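You operate a simulated robot arm through the tools that you are given. There is no shell and no other tool. Be economical: measure what you need, move in short steps, check, and stop when the job is done.

Carry out the task below with a simulated robot arm. There is one attempt and no reset: what you move stays moved.

JOB
Strap the yellow ring once, tag it 3 and put it back.
Fine: the strap goes on at pull 3; strap before tag.

The check looks at the end state, three seconds after you hand in, the way a careful person would. Anything else that was tipped, shoved, dropped, spilled or broken makes it a failure.

ROBOT AND FRAMES
A 5-joint arm with a two-finger parallel gripper, fixed in place. Base frame: the origin is at the foot of the arm, x ahead of it, y to its left, z up; the work surface is at about z = 0.009. Units: m, rad, N and s.
With the tool pointing down near the work surface it reaches from about 0.26 to 0.6 m from the base axis. Its first joint turns from -1.152 to 1.152 rad. The tool tilts only in the upright plane through the base axis and itself; it spins freely about its own axis. Payload 1.57 kg.
Tool frame: the origin (TCP) lies between the finger pads and is the grasp point; the fingertips stand 0.03 m ahead of it; z points along the fingers, y is the line along which they close. The gripper opens to 0.08 m. The fingers are 0.017 m wide and 0.012 m thick; the gripper's body (0.04 by 0.082 m) begins 0.08 m behind the TCP.
Orientation is that of the tool frame in the base frame, as a unit quaternion [x, y, z, w]. With the fingers straight down and closing along the base's y, the tool's x points along the base's -x, its y along +y and its z along -z.

CONTROLS
- The arm moves only by the tool drive_tool. Its argument "motion" is a list of rows, each an object of numbers (a shift or turn left out is 0, a gripper value left out holds the last): "rx", "ry", "rz": the turn, a rotation vector about the tool's x, y, z in degrees; "dx", "dy", "dz": the shift along the tool's x, y, z in m; "fingers": the opening in per cent of the stroke, from 0 (shut) to 100 (fully open). In form: [{"rx": .., "ry": .., "rz": .., "dx": .., "dy": .., "dz": .., "fingers": ..}, ...]. A call has 1 to 8 rows; each row is the pose to reach, as a shift and turn from the pose commanded when the call began, along the tool's axes at that moment. Each row takes 0.2 s and may step no farther than 0.05 m and 0.15 rad from the row before; otherwise, or with a gripper value out of range, the whole call is refused. A pose out of reach is approached as far as the arm can. The call stops where the force on the tool passes 40 N (or 10 N more than at its start, if that is more) or the arm is blocked; 0.2 s more then pass. Each finger travels about 0.153 m/s and halts on what it meets, pressing with about 37 N; the grip force reading is that of the motor and also rises with nothing between the fingers. The clock runs only during rows and for 0.2 s after the last one: add rows that repeat a pose to give the fingers time. It gives the time, the measured TCP pose, the force on the tool (base axes), the opening and the grip force at its end, in the units of the frame above (readings bear some noise), with the torque about the TCP (base axes, N m) and any sound that the robot's microphone picked up, and new pictures: "pictures" is both (left out), scene, wrist or none.
- Cameras (640 x 400 px; columns grow to the right, rows downward): "scene" is fixed at [0.0428, 0.3925, 0.5348]; the picture's right is [-0.72, -0.70, 0.00], its down [-0.33, 0.34, -0.88] and it looks along [0.61, -0.63, -0.47] (base axes); focal length 358 px, centre (320, 200). "wrist" rides on the gripper at [0.072, -0.007, -0.122] in the tool frame; the picture's right is [0.09, 1.00, 0.00], its down [-0.84, 0.08, -0.54] and it looks along [-0.54, 0.05, 0.84] (tool axes); focal length 238 px, centre (320, 200). There is no depth. A picture from a camera that has moved, and an enlarged one, comes with that camera's place and axes in the base frame and with its lens.
- inspect(camera, box): a new picture of the part [left, top, right, bottom] of that camera's present view, enlarged. No time passes.
- job_done(): hands the job in; it is judged then, once.

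Go step by step. Nothing tells you positions but the pictures and the camera data: compare them with the known pose of the tool, close in by small moves and look again before you grip or let go. The budget is 120 turns and 200 pictures, counting those below and the enlarged ones. Unless the task says otherwise, let go and move clear before handing in, and close with one line.

The tools are called after "Request:" as name(argument=value, ...) on one line, values as JSON. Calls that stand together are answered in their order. drive_tool: Moves the arm, as the interface text tells. Its arguments: {"type":"object","properties":{"motion":{"type":"array","items":{"type":"object","properties":{"rx":{"type":"number"},"ry":{"type":"number"},"rz":{"type":"number"},"dx":{"type":"number"},"dy":{"type":"number"},"dz":{"type":"number"},"fingers":{"type":"number"}}}},"pictures":{"type":"string","enum":["both","scene","wrist","none"]}},"required":["motion"]} The other tools are called the same way: inspect (camera, box) takes an enlarged picture of a part of a camera's view; job_done () hands the job in.

At the start:

```text
t: 0.0
tool_pos: [0.388, -0.0797, 0.3492]
tcp_rot: [-0.001, 1.0, 0.0, 0.0]
contact_force: [0.1, 0.4, 0.6]
moment: [-0.01, -0.02, 0.02]
grip_width: 0.08
finger_force: 0.1
```

scene: 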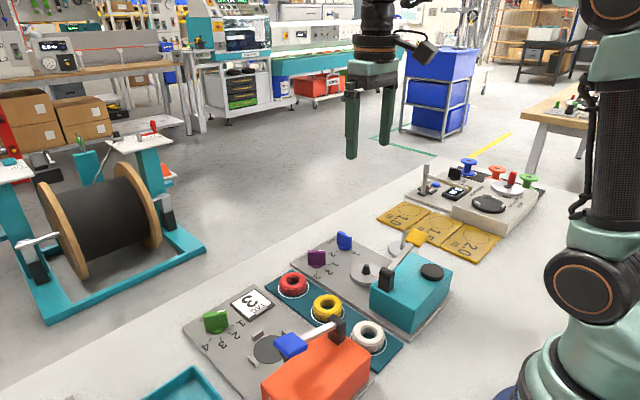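
wrist: 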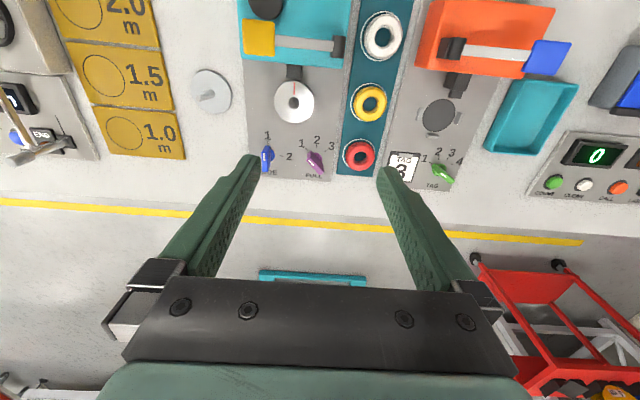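

I see two stations (a teal one with "PULL" and a second knob, an orange one with "TAG"), and a rack of three rings with yellow in the middle. I'll enlarge the pictures before moving.

Request:
inspect(camera="wrist", box=[230, 0, 480, 200])

Request:
inspect(camera="scene", box=[180, 210, 460, 400])

Request:
inspect(camera="wrist", box=[0, 0, 250, 200])

Request:
inspect(camera="wrist", box=[470, 40, 640, 220])

Request:
inspect(camera="scene", box=[370, 140, 560, 270])

```text
2.00 times, centred on (355, 100) of wrist
camera zoom: at [0.3153, -0.0862, 0.4724], right [-0.09, 1.0, 0.0], down [0.84, 0.08, 0.54], along [0.54, 0.05, -0.84], focal length 477 px, centre (250, 400)
```

zoom: 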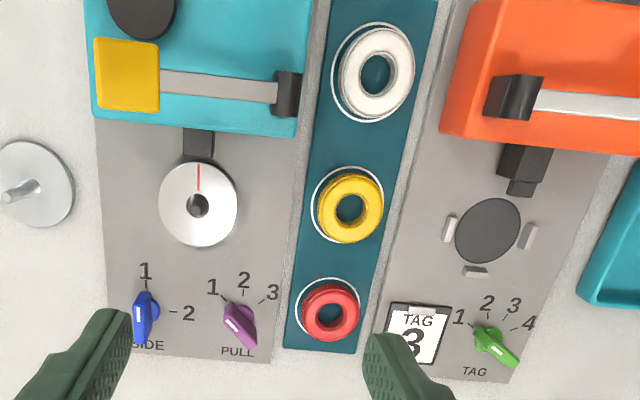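

```text
2.11 times, centred on (320, 305) of scene
camera zoom: at [0.0428, 0.3925, 0.5348], right [-0.72, -0.7, 0.0], down [-0.33, 0.34, -0.88], along [0.61, -0.63, -0.47], focal length 754 px, centre (320, -21)
```

zoom: 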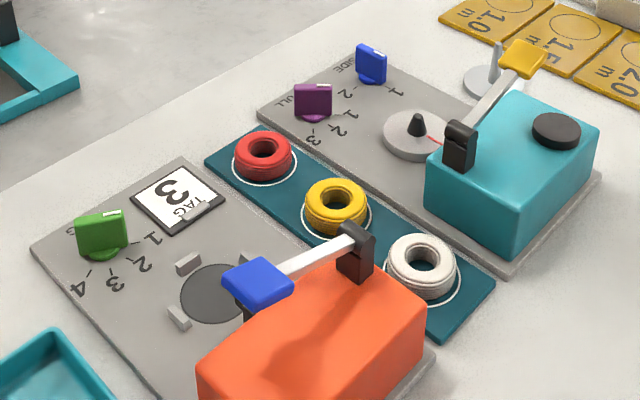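

```text
2.00 times, centred on (125, 100) of wrist
camera zoom: at [0.3153, -0.0862, 0.4724], right [-0.09, 1.0, 0.0], down [0.84, 0.08, 0.54], along [0.54, 0.05, -0.84], focal length 477 px, centre (710, 400)
```

zoom: 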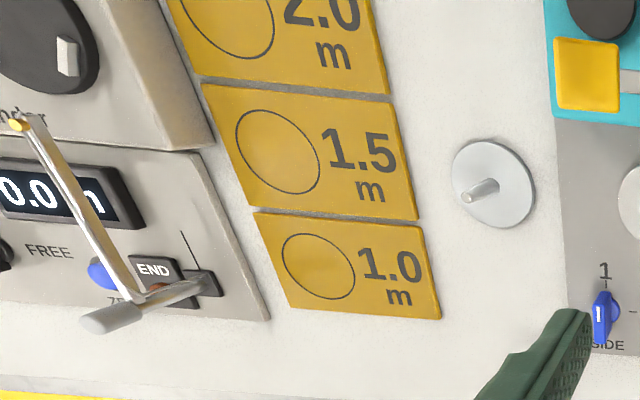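

```text
2.22 times, centred on (555, 130) of wrist
camera zoom: at [0.3153, -0.0862, 0.4724], right [-0.09, 1.0, 0.0], down [0.84, 0.08, 0.54], along [0.54, 0.05, -0.84], focal length 530 px, centre (-202, 356)
```

zoom: 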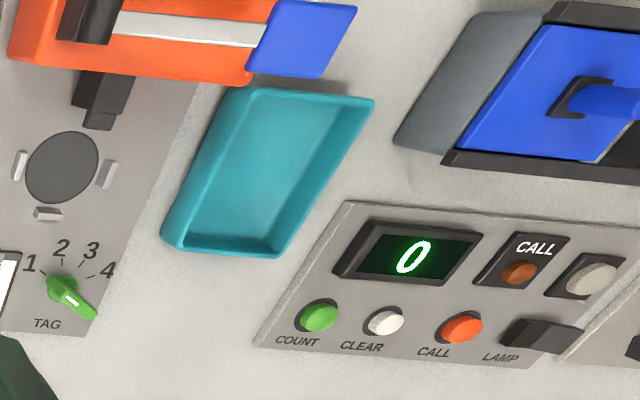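

```text
3.08 times, centred on (465, 205) of scene
camera zoom: at [0.0428, 0.3925, 0.5348], right [-0.72, -0.7, 0.0], down [-0.33, 0.34, -0.88], along [0.61, -0.63, -0.47], focal length 1102 px, centre (-126, 185)
```

zoom: 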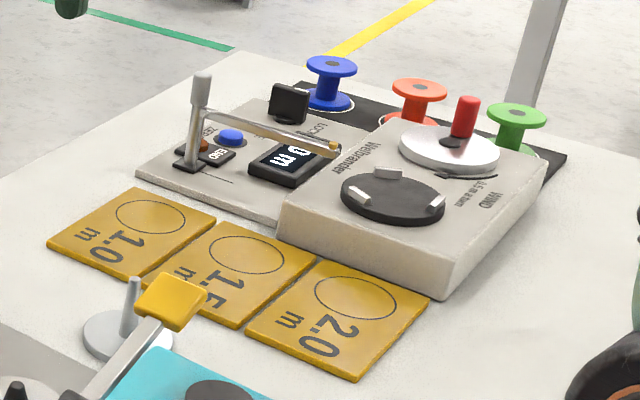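

The pull and side knobs, tag knob, and levers are roughly located (yellow ring about (0.393, 0.011), spindle about (0.404, -0.126)). I'll come closer to read the knobs.

Request:
drive_tool(motion=[{"dz": 0.045, "dx": -0.01, "dy": -0.015}, {"dz": 0.09, "dx": -0.02, "dy": -0.03}, {"dz": 0.13, "dx": -0.03, "dy": -0.045}], pictures="wrist")

Request:
inspect(camera="wrist", box=[200, 0, 440, 190])

```text
t: 0.8
tool_pos: [0.4173, -0.1254, 0.2191]
tcp_rot: [0.001, 1.0, 0.0, 0.0]
contact_force: [-0.7, 0.7, -0.4]
moment: [-0.04, -0.02, 0.0]
grip_width: 0.0799
finger_force: 0.1
camera wrist: at [0.3442, -0.1316, 0.3416], right [-0.09, 1.0, 0.0], down [0.84, 0.08, 0.54], along [0.54, 0.05, -0.84], focal length 238 px, centre (320, 200)
```

wrist: 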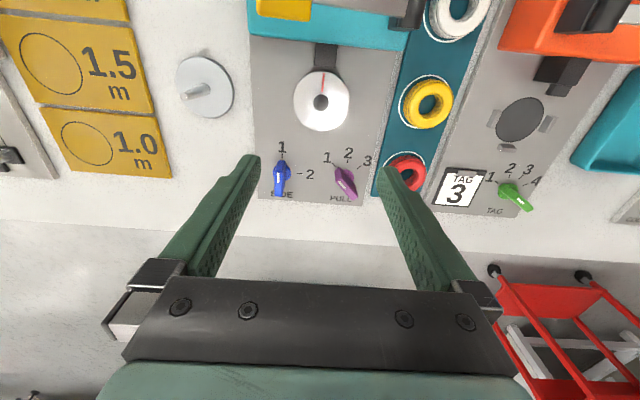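

```text
2.11 times, centred on (320, 95) of wrist
camera zoom: at [0.3442, -0.1316, 0.3416], right [-0.09, 1.0, 0.0], down [0.84, 0.08, 0.54], along [0.54, 0.05, -0.84], focal length 502 px, centre (320, 421)
```

zoom: 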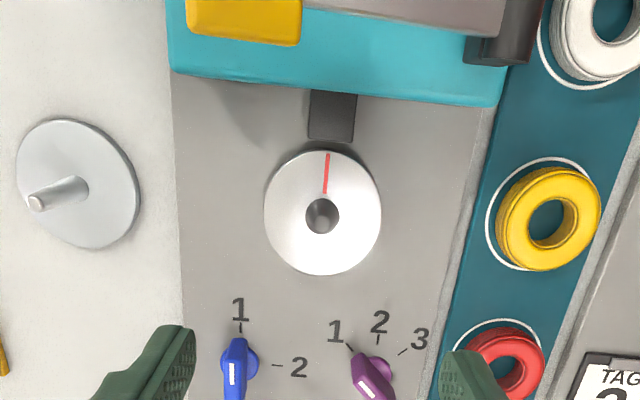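

All three knobs seem to sit at 1. I'll spin the tool 180° so the wrist camera sits on the far side, clear of the levers, and view the knobs from above.

Request:
drive_tool(motion=[{"rz": 8}, {"rz": 16}, {"rz": 24}, {"rz": 32}, {"rz": 40}, {"rz": 48}, {"rz": 56}, {"rz": 64}], pictures="none")

Request:
drive_tool(motion=[{"rz": 8}, {"rz": 16}, {"rz": 24}, {"rz": 32}, {"rz": 40}, {"rz": 48}, {"rz": 56}, {"rz": 64}], pictures="none")

Request:
drive_tool(motion=[{"rz": 8}, {"rz": 16}, {"rz": 24}, {"rz": 32}, {"rz": 40}, {"rz": 48}, {"rz": 52}], pictures="wrist")

```text
t: 2.6
tool_pos: [0.4178, -0.1256, 0.2204]
tcp_rot: [0.531, 0.847, 0.0, 0.001]
contact_force: [0.2, -1.0, 1.5]
moment: [0.0, 0.04, 0.0]
grip_width: 0.0799
finger_force: 0.0
```

```text
t: 4.4
tool_pos: [0.4181, -0.126, 0.2204]
tcp_rot: [0.9, 0.437, 0.0, 0.0]
contact_force: [-0.3, 0.4, -1.3]
moment: [0.01, 0.02, -0.01]
grip_width: 0.0799
finger_force: 0.1
```

```text
t: 6.0
tool_pos: [0.418, -0.1263, 0.2202]
tcp_rot: [1.0, -0.001, 0.0, 0.0]
contact_force: [-0.3, -0.3, -1.1]
moment: [-0.05, 0.0, 0.02]
grip_width: 0.0797
finger_force: 0.0
camera wrist: at [0.4895, -0.118, 0.3425], right [0.09, -1.0, 0.0], down [-0.84, -0.08, 0.54], along [-0.54, -0.05, -0.84], focal length 238 px, centre (320, 200)
```

wrist: 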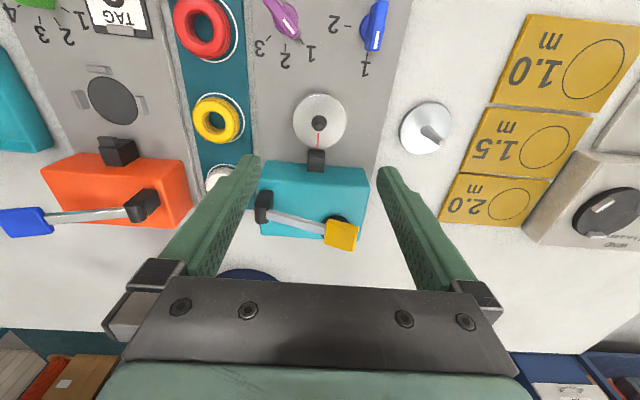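

Request:
inspect(camera="wrist", box=[240, 0, 400, 100])

Request:
inspect(camera="wrist", box=[0, 0, 240, 150])

Request:
inspect(camera="wrist", box=[180, 80, 460, 260])

```text
4.00 times, centred on (320, 50) of wrist
camera zoom: at [0.4895, -0.118, 0.3425], right [0.09, -1.0, 0.0], down [-0.84, -0.08, 0.54], along [-0.54, -0.05, -0.84], focal length 953 px, centre (320, 800)
```

zoom: 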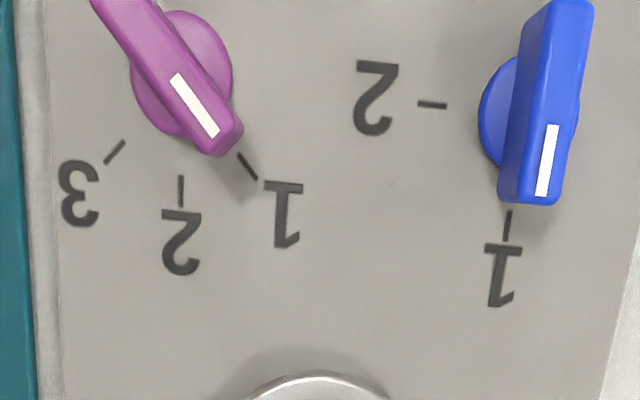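

```text
2.67 times, centred on (120, 75) of wrist
camera zoom: at [0.4895, -0.118, 0.3425], right [0.09, -1.0, 0.0], down [-0.84, -0.08, 0.54], along [-0.54, -0.05, -0.84], focal length 636 px, centre (853, 533)
```

zoom: 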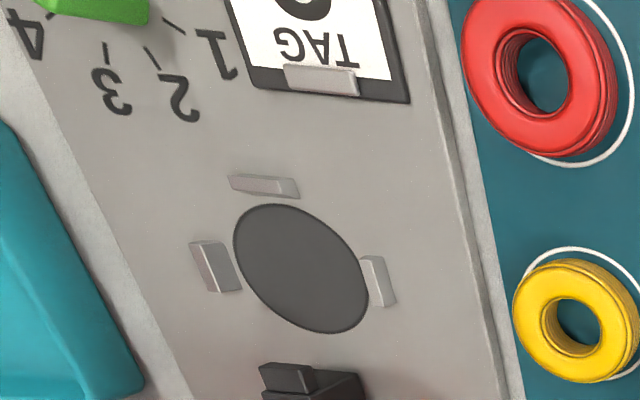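

```text
2.22 times, centred on (320, 170) of wrist
camera zoom: at [0.4895, -0.118, 0.3425], right [0.09, -1.0, 0.0], down [-0.84, -0.08, 0.54], along [-0.54, -0.05, -0.84], focal length 530 px, centre (320, 267)
```

zoom: 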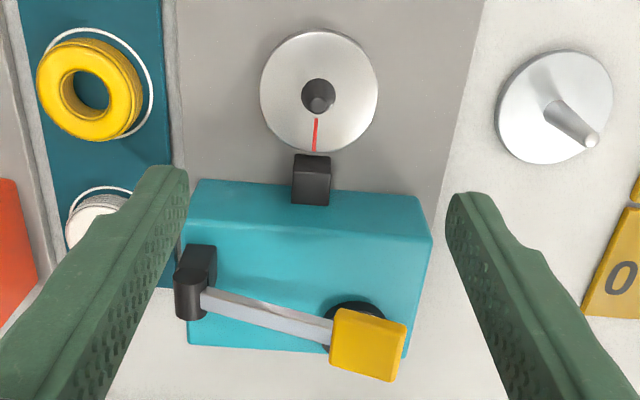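

Purple knob is at 1, centred about (0.512, -0.077), and needs +90° about the tool axis to reach 3. I'll go above it with the fingers square to its bar.

Request:
drive_tool(motion=[{"rz": -7.5, "dx": 0.016, "dy": -0.008, "dz": 0.02, "fingers": 50}, {"rz": -15, "dx": 0.032, "dy": -0.016, "dz": 0.04}, {"rz": -22.5, "dx": 0.048, "dy": -0.024, "dz": 0.06}, {"rz": -30, "dx": 0.064, "dy": -0.033, "dz": 0.08}, {"rz": -37.5, "dx": 0.08, "dy": -0.041, "dz": 0.1}, {"rz": -45, "dx": 0.094, "dy": -0.049, "dz": 0.12}], pictures="both")

Request:
inspect(camera="scene", box=[260, 190, 400, 290])

```text
t: 7.4
tool_pos: [0.5129, -0.0749, 0.0994]
tcp_rot: [0.924, 0.383, 0.001, 0.0]
contact_force: [0.0, -0.2, 0.0]
moment: [0.0, -0.01, 0.0]
grip_width: 0.0399
finger_force: 0.0
camera wrist: at [0.5576, -0.0183, 0.2226], right [0.77, -0.64, 0.0], down [-0.54, -0.65, 0.54], along [-0.34, -0.42, -0.84], focal length 238 px, centre (320, 200)
```

scene: 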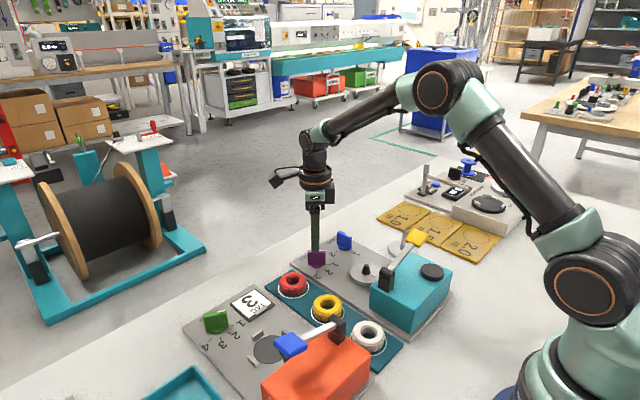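
wrist: 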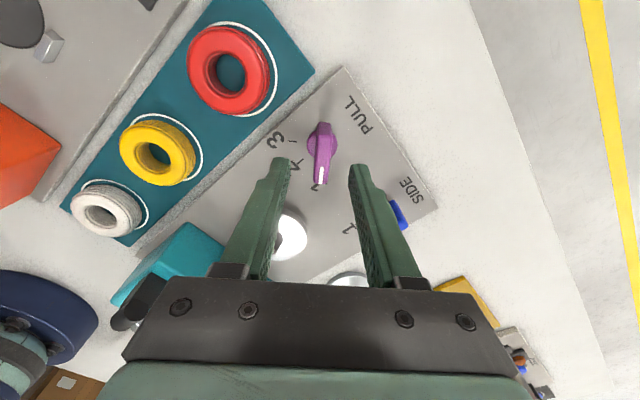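

```text
4.00 times, centred on (330, 240) of scene
camera zoom: at [0.0428, 0.3925, 0.5348], right [-0.72, -0.7, 0.0], down [-0.33, 0.34, -0.88], along [0.61, -0.63, -0.47], focal length 1432 px, centre (280, 40)
```

zoom: 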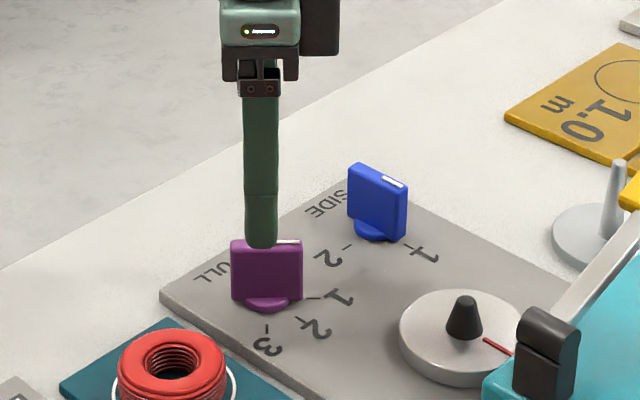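

The fingers straddle the knob's bar squarely (bar top about z 0.049). I'll descend and close.

Request:
drive_tool(motion=[{"dz": 0.02}, {"dz": 0.04}, {"dz": 0.04, "fingers": 0}, {"dz": 0.04, "fingers": 0}, {"dz": 0.04, "fingers": 0}], pictures="wrist")

```text
t: 8.6
tool_pos: [0.5125, -0.0758, 0.0595]
tcp_rot: [0.924, 0.382, 0.003, 0.001]
contact_force: [18.3, -19.4, -11.7]
moment: [-0.46, 0.42, 0.06]
grip_width: 0.0119
finger_force: 29.6
camera wrist: at [0.5581, -0.0205, 0.1824], right [0.77, -0.64, 0.01], down [-0.54, -0.64, 0.54], along [-0.34, -0.42, -0.84], focal length 238 px, centre (320, 200)
```

wrist: 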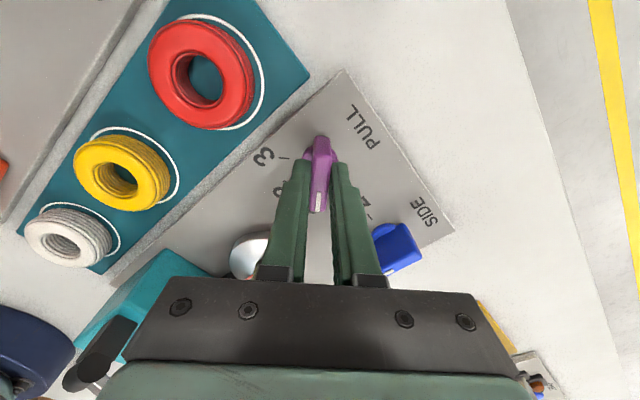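

The knob is gripped but the grip is slightly off-centre (side force about 26 N). I'll ease the tool along that force.

Request:
drive_tool(motion=[{"dy": 0.001}, {"dy": 0.0015}], pictures="none")

```text
t: 9.2
tool_pos: [0.5143, -0.0757, 0.0578]
tcp_rot: [0.924, 0.383, 0.001, 0.001]
contact_force: [8.7, -14.2, -6.6]
moment: [0.38, -0.65, 0.03]
grip_width: 0.0121
finger_force: 28.7
```

Request:
drive_tool(motion=[{"dy": 0.0012}], pictures="none")

```text
t: 9.6
tool_pos: [0.5137, -0.0772, 0.0591]
tcp_rot: [0.924, 0.383, -0.001, 0.0]
contact_force: [0.6, -4.0, -0.2]
moment: [0.34, -0.8, -0.06]
grip_width: 0.0118
finger_force: 29.1
```

Side force is now near zero; turn the knob, in two halves.

Request:
drive_tool(motion=[{"rz": 7.5}, {"rz": 15}, {"rz": 22.5}, {"rz": 30}, {"rz": 37.5}, {"rz": 45}], pictures="none")

```text
t: 11.0
tool_pos: [0.5137, -0.0779, 0.0589]
tcp_rot: [1.0, -0.002, -0.001, 0.0]
contact_force: [6.5, 2.3, -3.2]
moment: [0.03, 0.79, -0.02]
grip_width: 0.0121
finger_force: 29.3
```

Request:
drive_tool(motion=[{"rz": 7.5}, {"rz": 15}, {"rz": 22.5}, {"rz": 30}, {"rz": 37.5}, {"rz": 45}], pictures="wrist")

Request:
inspect(camera="scene", box=[260, 190, 400, 290])

```text
t: 11.3
tool_pos: [0.5142, -0.0781, 0.0591]
tcp_rot: [1.0, -0.006, 0.0, 0.0]
contact_force: [1.7, 3.8, -1.0]
moment: [0.12, -0.03, -0.03]
grip_width: 0.0119
finger_force: 29.7
out of reach, approached as far as the arm can: row 1
stopped in row 1: the force on the tool passed its limit at 66 N (the readings are from after the stop); the commanded pose is now the measured one
camera wrist: at [0.5854, -0.0719, 0.1822], right [0.08, -1.0, 0.0], down [-0.84, -0.07, 0.54], along [-0.54, -0.04, -0.84], focal length 238 px, centre (320, 200)
```

wrist: 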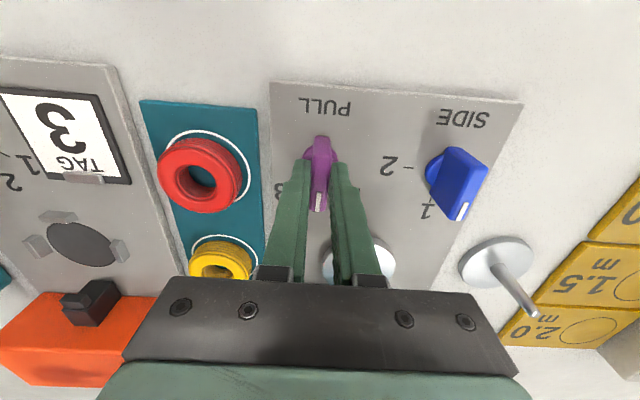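

```text
4.00 times, centred on (330, 240) of scene
camera zoom: at [0.0429, 0.3925, 0.5348], right [-0.72, -0.7, 0.0], down [-0.33, 0.34, -0.88], along [0.61, -0.63, -0.47], focal length 1432 px, centre (280, 40)
```

zoom: 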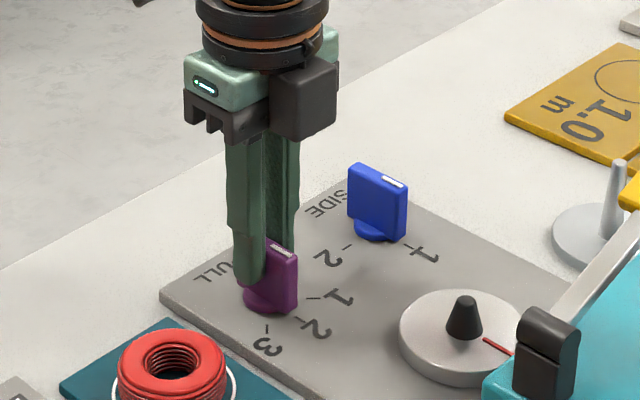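

The knob is at 2, but the wrist's spin ended at its limit. I'll let go, spin the tool back 180° and re-grip the symmetric bar to finish the turn.

Request:
drive_tool(motion=[{"fingers": 50}, {"fingers": 50}, {"dz": -0.04}, {"dz": -0.05, "rz": -8}, {"dz": -0.05, "rz": -16}, {"dz": -0.05, "rz": -24}, {"dz": -0.05, "rz": -32}, {"dz": -0.05, "rz": -40}], pictures="none")

Request:
drive_tool(motion=[{"rz": -8}, {"rz": -16}, {"rz": -24}, {"rz": -32}, {"rz": -40}, {"rz": -48}, {"rz": -56}, {"rz": -64}], pictures="none")

Request:
drive_tool(motion=[{"rz": -8}, {"rz": -16}, {"rz": -24}, {"rz": -32}, {"rz": -40}, {"rz": -48}, {"rz": -56}, {"rz": -64}], pictures="none")

Request:
drive_tool(motion=[{"rz": -6}, {"rz": -11.3}], pictures="wrist")

Request:
inspect(camera="scene", box=[260, 190, 400, 290])

```text
t: 13.1
tool_pos: [0.5157, -0.079, 0.109]
tcp_rot: [0.941, 0.338, 0.0, 0.0]
contact_force: [0.5, 0.8, -0.2]
moment: [-0.03, 0.01, 0.0]
grip_width: 0.0398
finger_force: 0.1
```

```text
t: 14.9
tool_pos: [0.5136, -0.079, 0.1093]
tcp_rot: [0.62, 0.785, 0.0, -0.001]
contact_force: [-0.5, 0.6, 0.7]
moment: [0.0, 0.01, -0.01]
grip_width: 0.0398
finger_force: 0.0
```

```text
t: 16.7
tool_pos: [0.5142, -0.0779, 0.109]
tcp_rot: [0.109, 0.994, 0.0, 0.0]
contact_force: [0.0, -0.6, -0.4]
moment: [0.02, -0.01, 0.01]
grip_width: 0.0399
finger_force: 0.1
```

```text
t: 17.3
tool_pos: [0.5142, -0.0796, 0.1094]
tcp_rot: [0.013, 1.0, -0.001, 0.0]
contact_force: [-0.3, 0.0, 0.2]
moment: [0.01, -0.01, 0.0]
grip_width: 0.04
finger_force: 0.1
camera wrist: at [0.4414, -0.0832, 0.2323], right [-0.07, 1.0, 0.0], down [0.84, 0.06, 0.54], along [0.54, 0.04, -0.84], focal length 238 px, centre (320, 200)
```

wrist: 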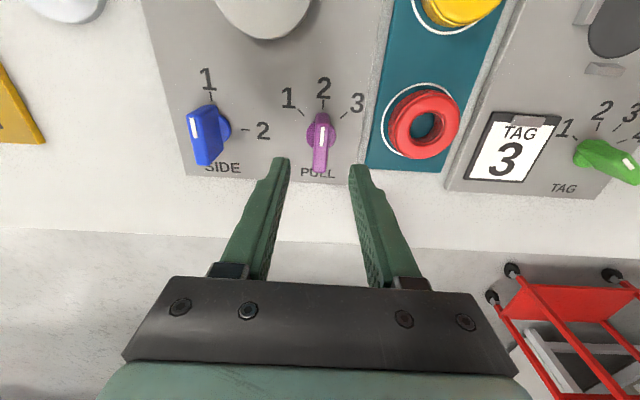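

```text
4.00 times, centred on (330, 240) of scene
camera zoom: at [0.0428, 0.3925, 0.5348], right [-0.72, -0.7, 0.0], down [-0.33, 0.34, -0.88], along [0.61, -0.63, -0.47], focal length 1432 px, centre (280, 40)
```

zoom: 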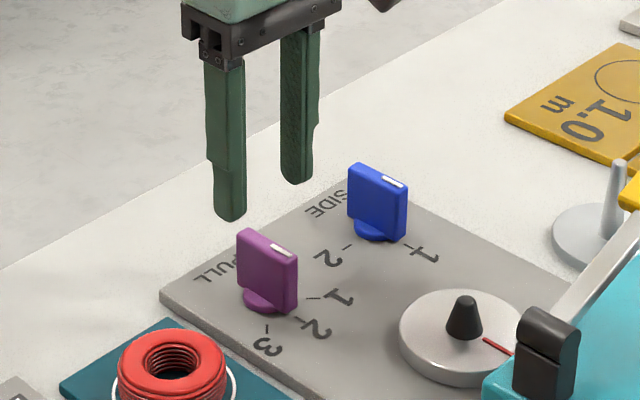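

Knob stands cleanly at 2. I'll lower, grip, and turn the remaining 45°.

Request:
drive_tool(motion=[{"dz": 0.025, "rz": -1.2, "dy": 0.001}, {"dz": 0.051, "rz": -1.2, "dy": 0.001}, {"dz": 0.051, "rz": -1.2, "dy": 0.001, "fingers": 0}, {"dz": 0.051, "rz": -1.2, "dy": 0.001, "fingers": 0}, {"dz": 0.051, "rz": -1.2, "dy": 0.001, "fingers": 0}], pictures="none")

```text
t: 18.5
tool_pos: [0.5127, -0.0783, 0.0583]
tcp_rot: [0.003, 1.0, 0.0, 0.001]
contact_force: [-4.5, -4.4, 1.8]
moment: [-0.13, -0.33, 0.05]
grip_width: 0.012
finger_force: 29.5
```

Request:
drive_tool(motion=[{"rz": 7.5}, {"rz": 15}, {"rz": 22.5}, {"rz": 30}, {"rz": 37.5}, {"rz": 45}], pictures="none")

Request:
drive_tool(motion=[{"fingers": 50}, {"fingers": 50}, {"dz": -0.04, "fingers": 50}, {"dz": -0.08}, {"dz": -0.11}], pictures="wrist")

Request:
inspect(camera="scene", box=[260, 190, 400, 290])

```text
t: 19.9
tool_pos: [0.5128, -0.0787, 0.0586]
tcp_rot: [0.386, 0.922, 0.0, -0.002]
contact_force: [-22.3, -24.9, 7.8]
moment: [-0.32, -0.31, 0.46]
grip_width: 0.0115
finger_force: 28.8
```

```text
t: 21.1
tool_pos: [0.512, -0.0782, 0.167]
tcp_rot: [0.385, 0.923, 0.0, 0.0]
contact_force: [-0.2, 1.1, 0.6]
moment: [0.0, 0.01, -0.01]
grip_width: 0.0398
finger_force: 0.0
camera wrist: at [0.4575, -0.0319, 0.2899], right [0.64, 0.77, 0.0], down [0.64, -0.54, 0.54], along [0.42, -0.35, -0.84], focal length 238 px, centre (320, 200)
```

wrist: 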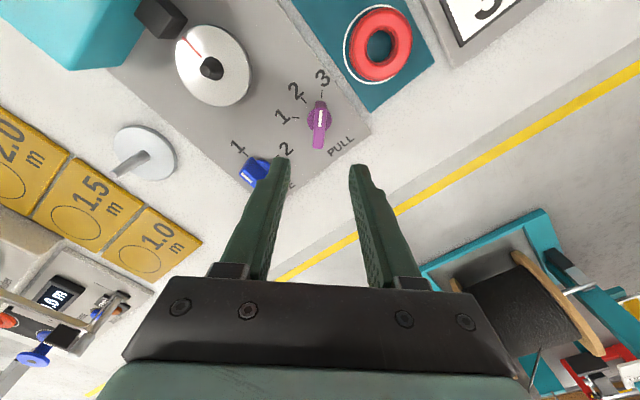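

```text
4.00 times, centred on (330, 240) of scene
camera zoom: at [0.0428, 0.3925, 0.5348], right [-0.72, -0.7, 0.0], down [-0.33, 0.34, -0.88], along [0.61, -0.63, -0.47], focal length 1432 px, centre (280, 40)
```

zoom: 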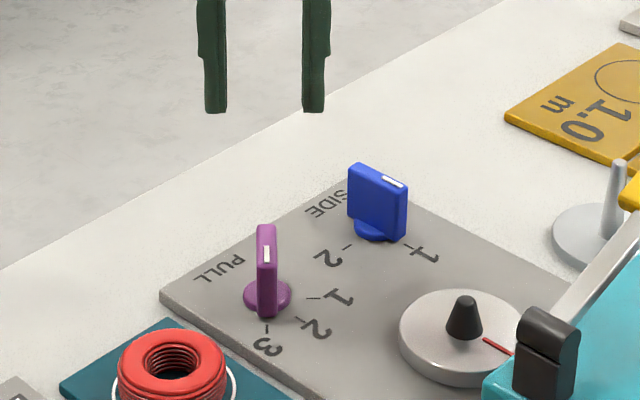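

Pull is on 3 and side stays on 1. I'll move above the yellow ring, rotating so the camera faces away from the machines, with the fingers open.

Request:
drive_tool(motion=[{"rz": 7.5, "dx": 0.018, "dy": -0.003, "dz": -0.02, "fingers": 100}, {"rz": 15, "dx": 0.037, "dy": -0.005, "dz": -0.03}, {"rz": 22.5, "dx": 0.055, "dy": -0.008, "dz": -0.03}, {"rz": 30, "dx": 0.073, "dy": -0.011, "dz": -0.03}, {"rz": 37.5, "dx": 0.092, "dy": -0.014, "dz": -0.03}, {"rz": 45, "dx": 0.11, "dy": -0.016, "dz": -0.03}, {"rz": 52.5, "dx": 0.13, "dy": -0.019, "dz": -0.03}, {"rz": 60, "dx": 0.147, "dy": -0.021, "dz": -0.03}], pictures="none")

Request:
drive_tool(motion=[{"rz": 7.5}, {"rz": 15}, {"rz": 22.5}, {"rz": 29.7}], pictures="both")

```text
t: 22.9
tool_pos: [0.3959, 0.0116, 0.1984]
tcp_rot: [0.795, 0.606, 0.0, 0.0]
contact_force: [0.3, 0.3, 1.6]
moment: [0.01, -0.02, 0.02]
grip_width: 0.0796
finger_force: 0.0
```

```text
t: 23.9
tool_pos: [0.3966, 0.0116, 0.1992]
tcp_rot: [0.924, 0.381, 0.0, 0.0]
contact_force: [-0.5, -0.4, -0.8]
moment: [-0.02, 0.01, 0.0]
grip_width: 0.0799
finger_force: 0.1
camera wrist: at [0.4413, 0.0684, 0.3219], right [0.77, -0.64, 0.0], down [-0.54, -0.65, 0.54], along [-0.35, -0.42, -0.84], focal length 238 px, centre (320, 200)
```

scene: 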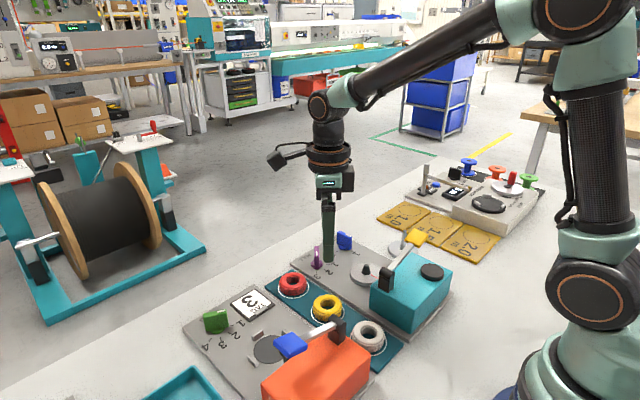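
wrist: 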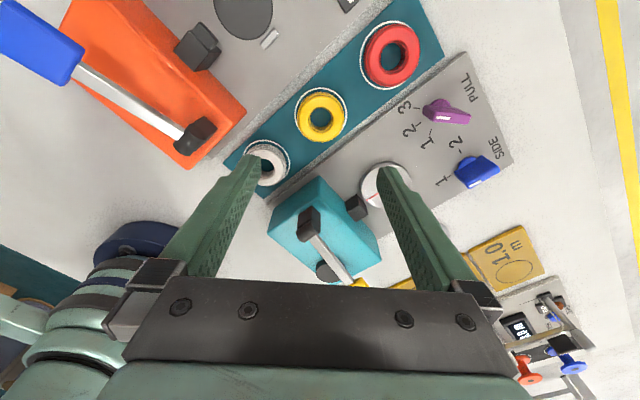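

Request:
inspect(camera="wrist", box=[270, 70, 430, 170])

Request:
inspect(camera="scene", box=[260, 250, 400, 340])

```text
4.00 times, centred on (350, 120) of wrist
camera zoom: at [0.4413, 0.0684, 0.3219], right [0.77, -0.64, 0.0], down [-0.54, -0.65, 0.54], along [-0.35, -0.42, -0.84], focal length 953 px, centre (200, 520)
```

zoom: 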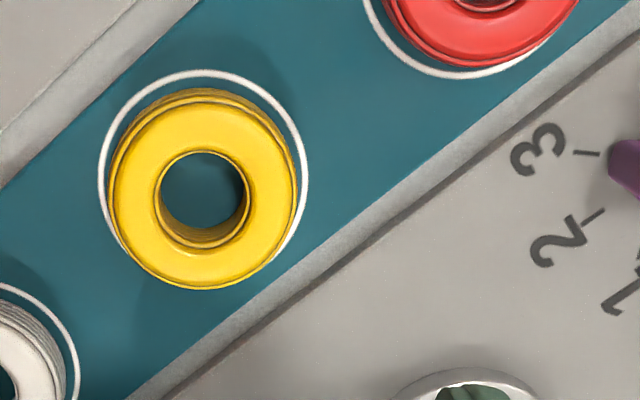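

```text
4.44 times, centred on (330, 295) of scene
camera zoom: at [0.0428, 0.3925, 0.5348], right [-0.72, -0.7, 0.0], down [-0.33, 0.34, -0.88], along [0.61, -0.63, -0.47], focal length 1591 px, centre (276, -222)
```

zoom: 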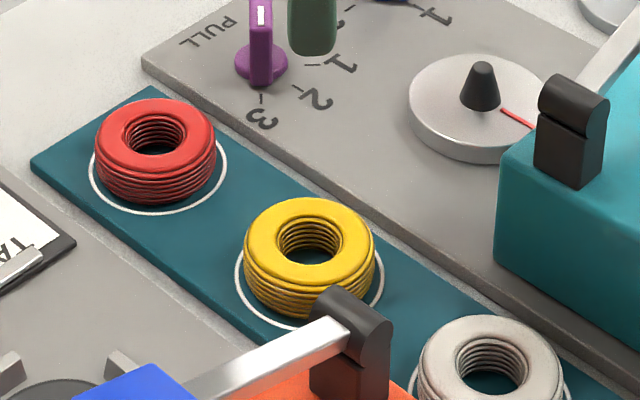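

Ring centre is about (0.397, 0.014), nearly under the tool. I'll descend in two stages.

Request:
drive_tool(motion=[{"dz": 0.04, "dx": 0.0015, "dy": -0.0015}, {"dz": 0.08, "dx": 0.0015, "dy": -0.0015}, {"dz": 0.115, "dx": 0.0015, "dy": -0.0015}], pictures="both")

Request:
inspect(camera="scene", box=[260, 230, 400, 340])

```text
t: 24.7
tool_pos: [0.3959, 0.0131, 0.0855]
tcp_rot: [0.924, 0.383, 0.0, -0.001]
contact_force: [0.7, -0.3, 0.2]
moment: [0.0, 0.02, -0.02]
grip_width: 0.0801
finger_force: 0.0
camera wrist: at [0.4416, 0.0688, 0.2069], right [0.77, -0.64, 0.0], down [-0.54, -0.65, 0.54], along [-0.35, -0.42, -0.84], focal length 238 px, centre (320, 200)
```

scene: 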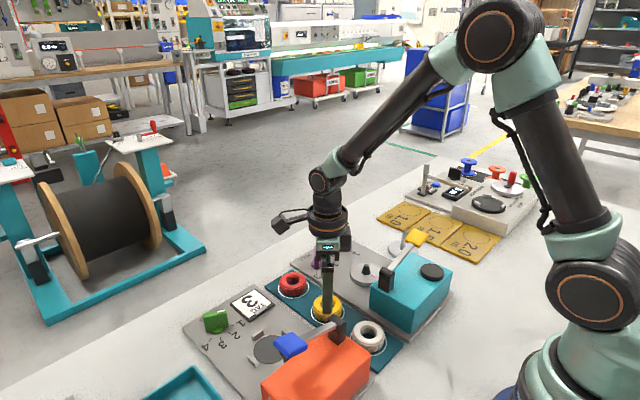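
wrist: 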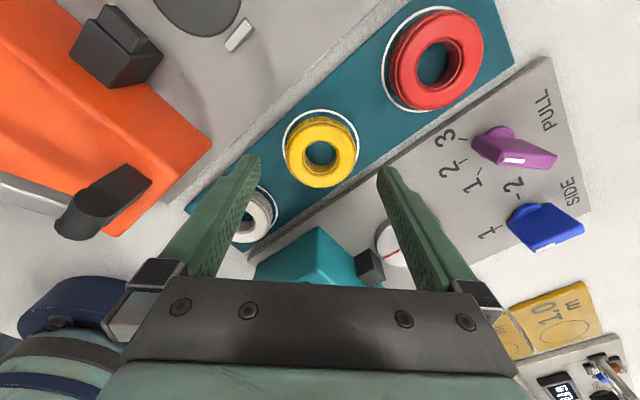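

```text
3.64 times, centred on (330, 285) of scene
camera zoom: at [0.0428, 0.3925, 0.5348], right [-0.72, -0.7, 0.0], down [-0.33, 0.34, -0.88], along [0.61, -0.63, -0.47], focal length 1302 px, centre (284, -109)
```

zoom: 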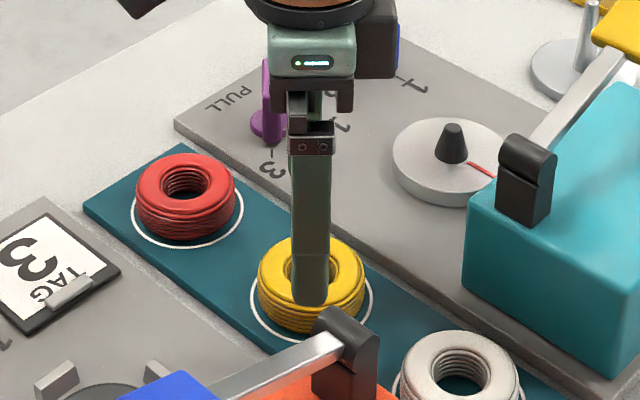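

Request:
drive_tool(motion=[{"dz": 0.018}, {"dz": 0.034}, {"dz": 0.034, "fingers": 40}, {"dz": 0.034, "fingers": 40}, {"dz": 0.034, "fingers": 40}], pictures="wrist")

```text
t: 25.9
tool_pos: [0.3949, 0.0137, 0.0498]
tcp_rot: [0.924, 0.383, 0.0, 0.001]
contact_force: [0.0, 0.8, -0.2]
moment: [-0.02, 0.0, 0.0]
grip_width: 0.0566
finger_force: 37.2
camera wrist: at [0.4412, 0.0694, 0.1724], right [0.77, -0.64, 0.0], down [-0.54, -0.65, 0.54], along [-0.35, -0.42, -0.84], focal length 238 px, centre (320, 200)
```

wrist: 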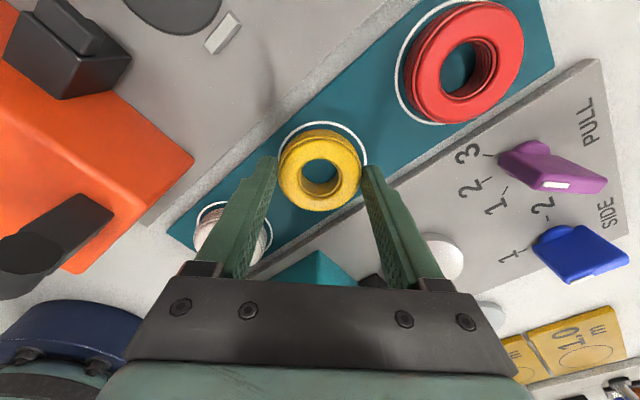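

Ring is held (0.0566 m wide). Lift it and check.

Request:
drive_tool(motion=[{"dz": -0.03}, {"dz": -0.06}, {"dz": -0.09}, {"dz": -0.09, "dx": -0.024, "dy": 0.026}, {"dz": -0.09, "dx": -0.047, "dy": 0.052}, {"dz": -0.09, "dx": -0.07, "dy": 0.078}, {"dz": -0.09, "dx": -0.0926, "dy": 0.104}], pictures="both")

Request:
inspect(camera="scene", box=[300, 190, 460, 300])

Request:
inspect(camera="wrist", box=[240, 90, 400, 210])

```text
t: 27.5
tool_pos: [0.4035, -0.1261, 0.1393]
tcp_rot: [0.924, 0.383, 0.0, -0.001]
contact_force: [0.8, 0.1, -0.5]
moment: [0.02, 0.02, 0.01]
grip_width: 0.0564
finger_force: 37.1
camera wrist: at [0.4492, -0.0696, 0.2623], right [0.77, -0.64, 0.0], down [-0.54, -0.65, 0.54], along [-0.35, -0.42, -0.84], focal length 238 px, centre (320, 200)
```

scene: 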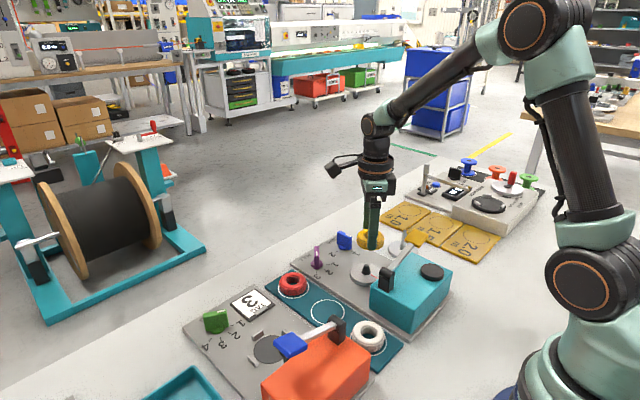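
wrist: 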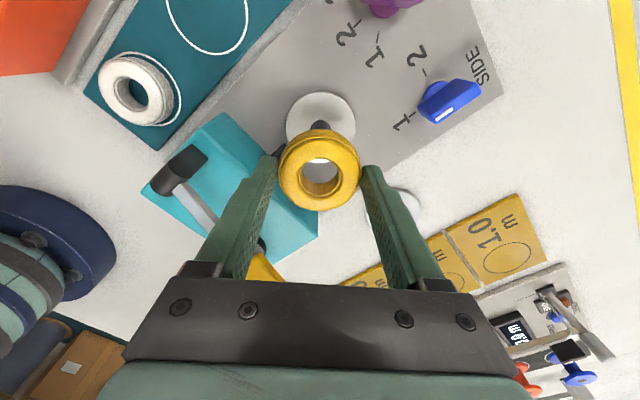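

```text
3.64 times, centred on (380, 245) of scene
camera zoom: at [0.0428, 0.3925, 0.5348], right [-0.72, -0.7, 0.0], down [-0.33, 0.34, -0.88], along [0.61, -0.63, -0.47], focal length 1302 px, centre (102, 36)
```

zoom: 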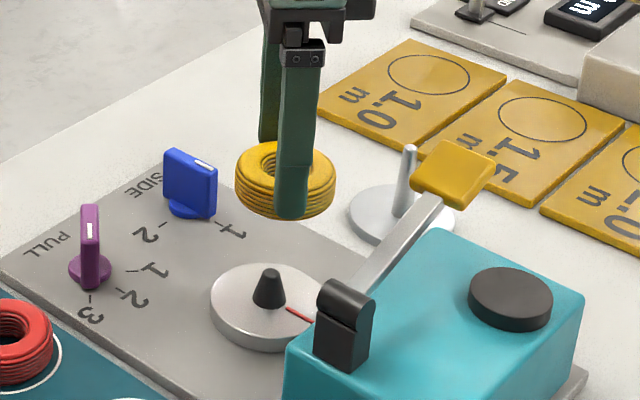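

```text
3.33 times, centred on (320, 150) of wrist
camera zoom: at [0.4492, -0.0696, 0.2623], right [0.77, -0.64, 0.0], down [-0.54, -0.65, 0.54], along [-0.35, -0.42, -0.84], focal length 794 px, centre (320, 367)
```

zoom: 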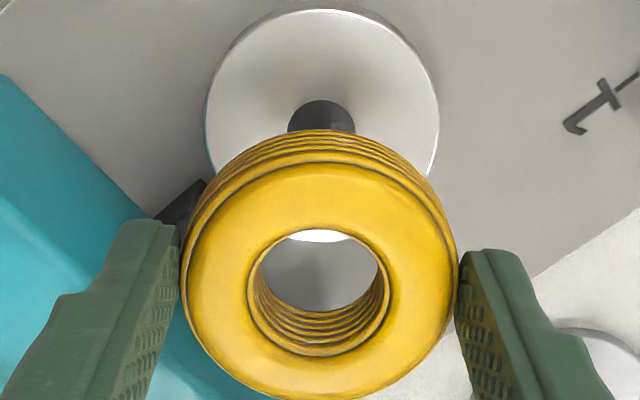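

Ring is over the spindle, held level. I'll lower to just above the cone and check alignment through the hole.

Request:
drive_tool(motion=[{"dz": 0.02, "dx": 0.002}, {"dz": 0.04, "dx": 0.002}, {"dz": 0.052, "dx": 0.002}], pictures="none")

Request:
inspect(camera="wrist", box=[240, 90, 400, 210])

Request:
inspect(camera="scene", box=[310, 210, 440, 300])

```text
t: 28.3
tool_pos: [0.4047, -0.1236, 0.0866]
tcp_rot: [0.924, 0.383, 0.0, 0.0]
contact_force: [0.3, 0.1, -0.9]
moment: [0.01, -0.02, 0.01]
grip_width: 0.0566
finger_force: 37.1
```

```text
3.33 times, centred on (320, 150) of wrist
camera zoom: at [0.4509, -0.0682, 0.2096], right [0.77, -0.64, 0.0], down [-0.54, -0.65, 0.54], along [-0.35, -0.42, -0.84], focal length 794 px, centre (320, 367)
```

zoom: 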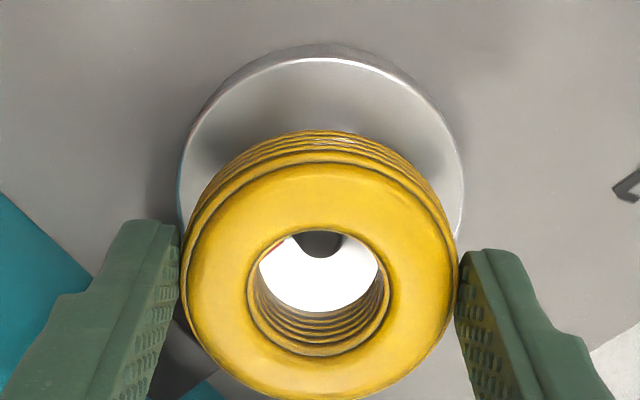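

```text
4.44 times, centred on (375, 255) of scene
camera zoom: at [0.0429, 0.3925, 0.5348], right [-0.72, -0.7, 0.0], down [-0.33, 0.34, -0.88], along [0.61, -0.63, -0.47], focal length 1591 px, centre (76, -44)
```

zoom: 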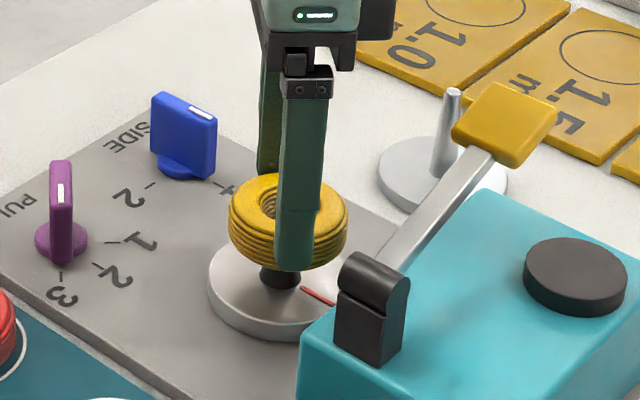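

The cone shows through the ring's hole and things look centred to within about 2 mm. I'll lower onto the disc, watching the force.

Request:
drive_tool(motion=[{"dz": 0.01}, {"dz": 0.018}, {"dz": 0.024}, {"dz": 0.027}], pictures="none")

Request:
inspect(camera="scene", box=[310, 210, 440, 300])

Request:
inspect(camera="wrist", box=[240, 90, 400, 210])

```text
t: 29.3
tool_pos: [0.4048, -0.1227, 0.0619]
tcp_rot: [0.924, 0.383, 0.0, 0.0]
contact_force: [-11.2, 2.3, 30.5]
moment: [0.17, 0.56, 0.03]
grip_width: 0.0565
finger_force: 36.8
```

```text
4.44 times, centred on (375, 255) of scene
camera zoom: at [0.0427, 0.3925, 0.5348], right [-0.72, -0.7, 0.0], down [-0.33, 0.34, -0.88], along [0.61, -0.63, -0.47], focal length 1591 px, centre (76, -44)
```

zoom: 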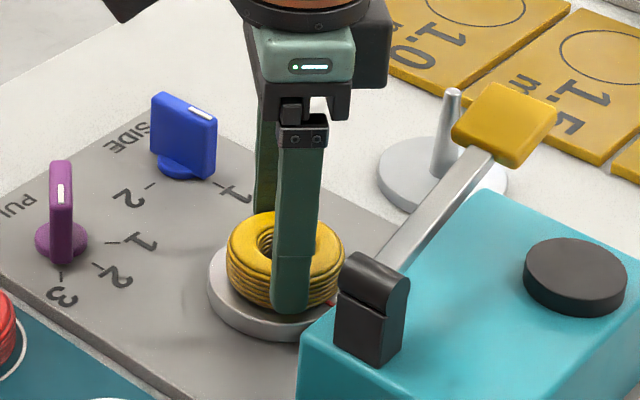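

```text
3.33 times, centred on (320, 150) of wrist
camera zoom: at [0.4507, -0.0675, 0.1846], right [0.77, -0.64, 0.0], down [-0.54, -0.65, 0.54], along [-0.35, -0.42, -0.84], focal length 794 px, centre (320, 367)
```

zoom: 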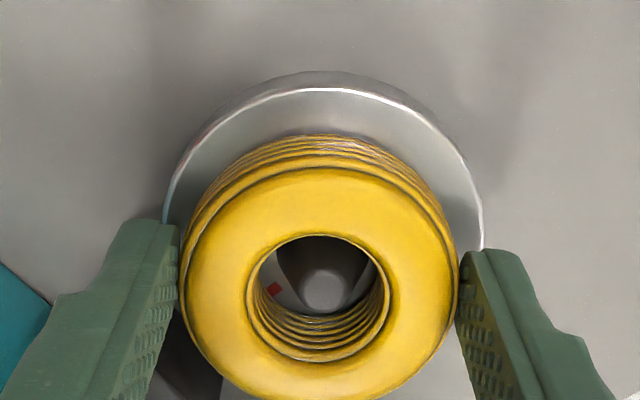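

The ring is down on the disc, cone centred in the hole. I'll ease the press, release and lift away.

Request:
drive_tool(motion=[{"dz": -0.002}, {"dz": -0.002, "fingers": 75}, {"dz": -0.002, "fingers": 95}, {"dz": -0.002, "fingers": 95}], pictures="none")

Request:
inspect(camera="scene", box=[310, 210, 440, 300])

Request:
inspect(camera="wrist", box=[220, 90, 420, 240])

```text
t: 30.3
tool_pos: [0.4052, -0.1228, 0.0624]
tcp_rot: [0.924, 0.382, 0.001, 0.0]
contact_force: [0.1, -0.5, 0.1]
moment: [-0.03, -0.04, 0.0]
grip_width: 0.0758
finger_force: 0.1
```

```text
4.44 times, centred on (375, 255) of scene
camera zoom: at [0.0428, 0.3925, 0.5348], right [-0.72, -0.7, 0.0], down [-0.33, 0.34, -0.88], along [0.61, -0.63, -0.47], focal length 1591 px, centre (76, -44)
```

zoom: 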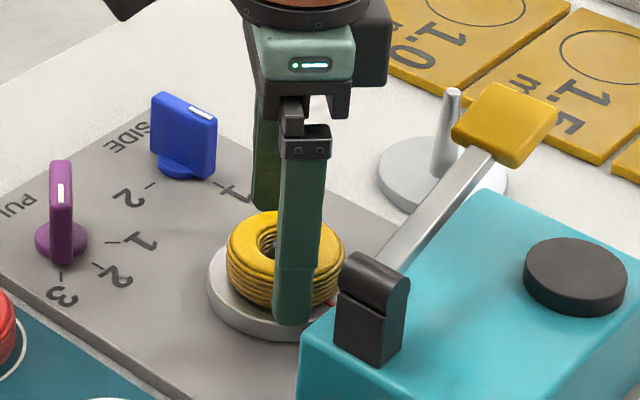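

```text
2.67 times, centred on (320, 165) of wrist
camera zoom: at [0.4507, -0.0673, 0.1853], right [0.77, -0.64, 0.0], down [-0.54, -0.65, 0.54], along [-0.35, -0.42, -0.84], focal length 636 px, centre (320, 293)
```

zoom: 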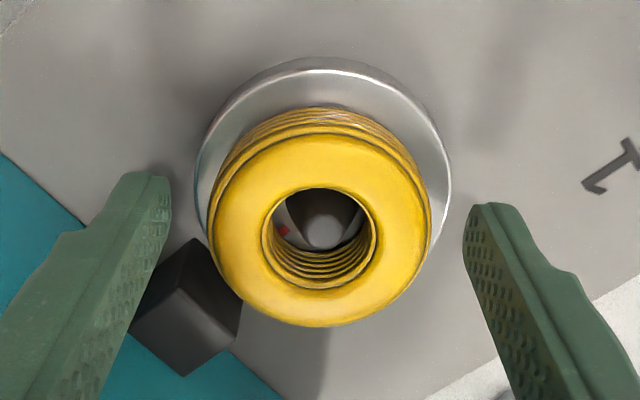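

Ring sits square on the disc. Lift clear and go over the yellow lever with fingers shut.

Request:
drive_tool(motion=[{"dz": -0.045}, {"dz": -0.09}, {"dz": -0.135}, {"dz": -0.15, "fingers": 0}, {"dz": -0.15, "dx": -0.022, "dy": -0.01}, {"dz": -0.15, "dx": -0.044, "dy": -0.02}, {"dz": -0.15, "dx": -0.066, "dy": -0.03}, {"dz": -0.15, "dx": -0.089, "dy": -0.041}], pictures="both")

Request:
inspect(camera="scene", box=[330, 180, 470, 280])

Request:
inspect(camera="wrist", box=[220, 60, 420, 200])

```text
t: 32.1
tool_pos: [0.3146, -0.1574, 0.2126]
tcp_rot: [0.924, 0.383, 0.0, -0.001]
contact_force: [0.3, 0.0, -0.4]
moment: [0.02, -0.04, 0.0]
grip_width: 0.0001
finger_force: 21.1
camera wrist: at [0.3594, -0.101, 0.3352], right [0.77, -0.64, 0.0], down [-0.54, -0.65, 0.54], along [-0.35, -0.42, -0.84], focal length 238 px, centre (320, 200)
```

scene: 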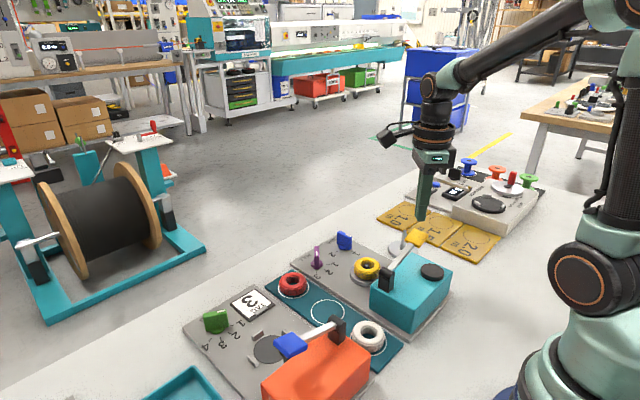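
wrist: 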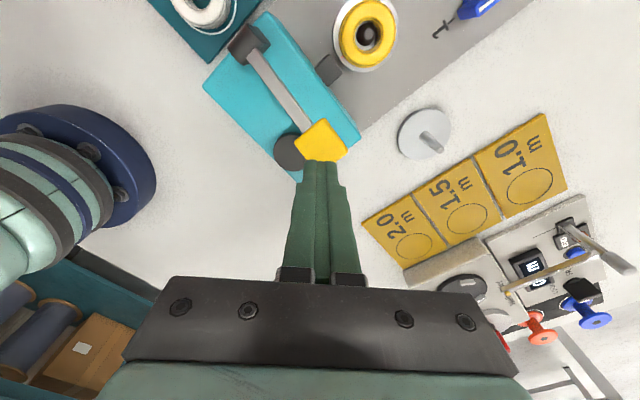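

```text
4.00 times, centred on (400, 230) of scene
camera zoom: at [0.0429, 0.3925, 0.5348], right [-0.72, -0.7, 0.0], down [-0.33, 0.34, -0.88], along [0.61, -0.63, -0.47], focal length 1432 px, centre (0, 80)
```

zoom: 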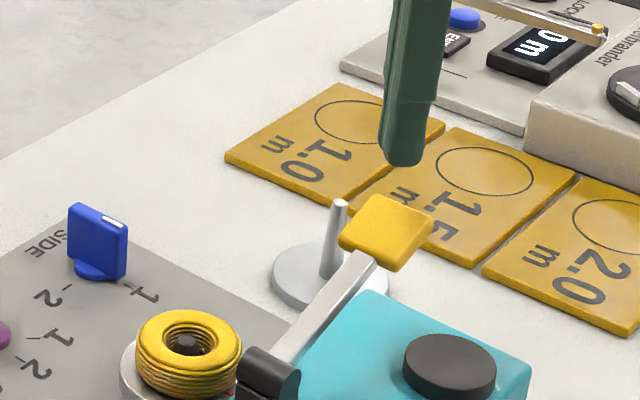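

```text
2.86 times, centred on (320, 130) of wrist
camera zoom: at [0.3594, -0.101, 0.3352], right [0.77, -0.64, 0.0], down [-0.54, -0.65, 0.54], along [-0.35, -0.42, -0.84], focal length 681 px, centre (320, 400)
```

zoom: 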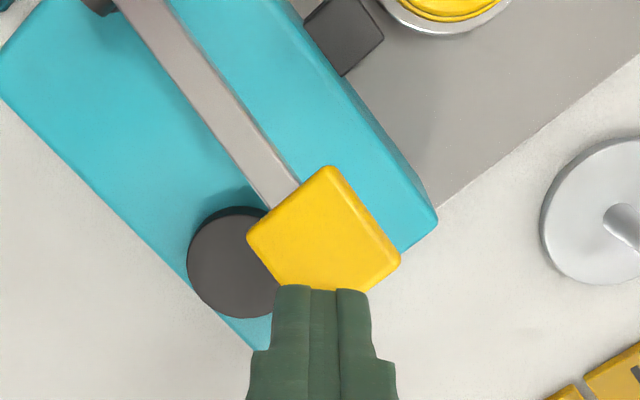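

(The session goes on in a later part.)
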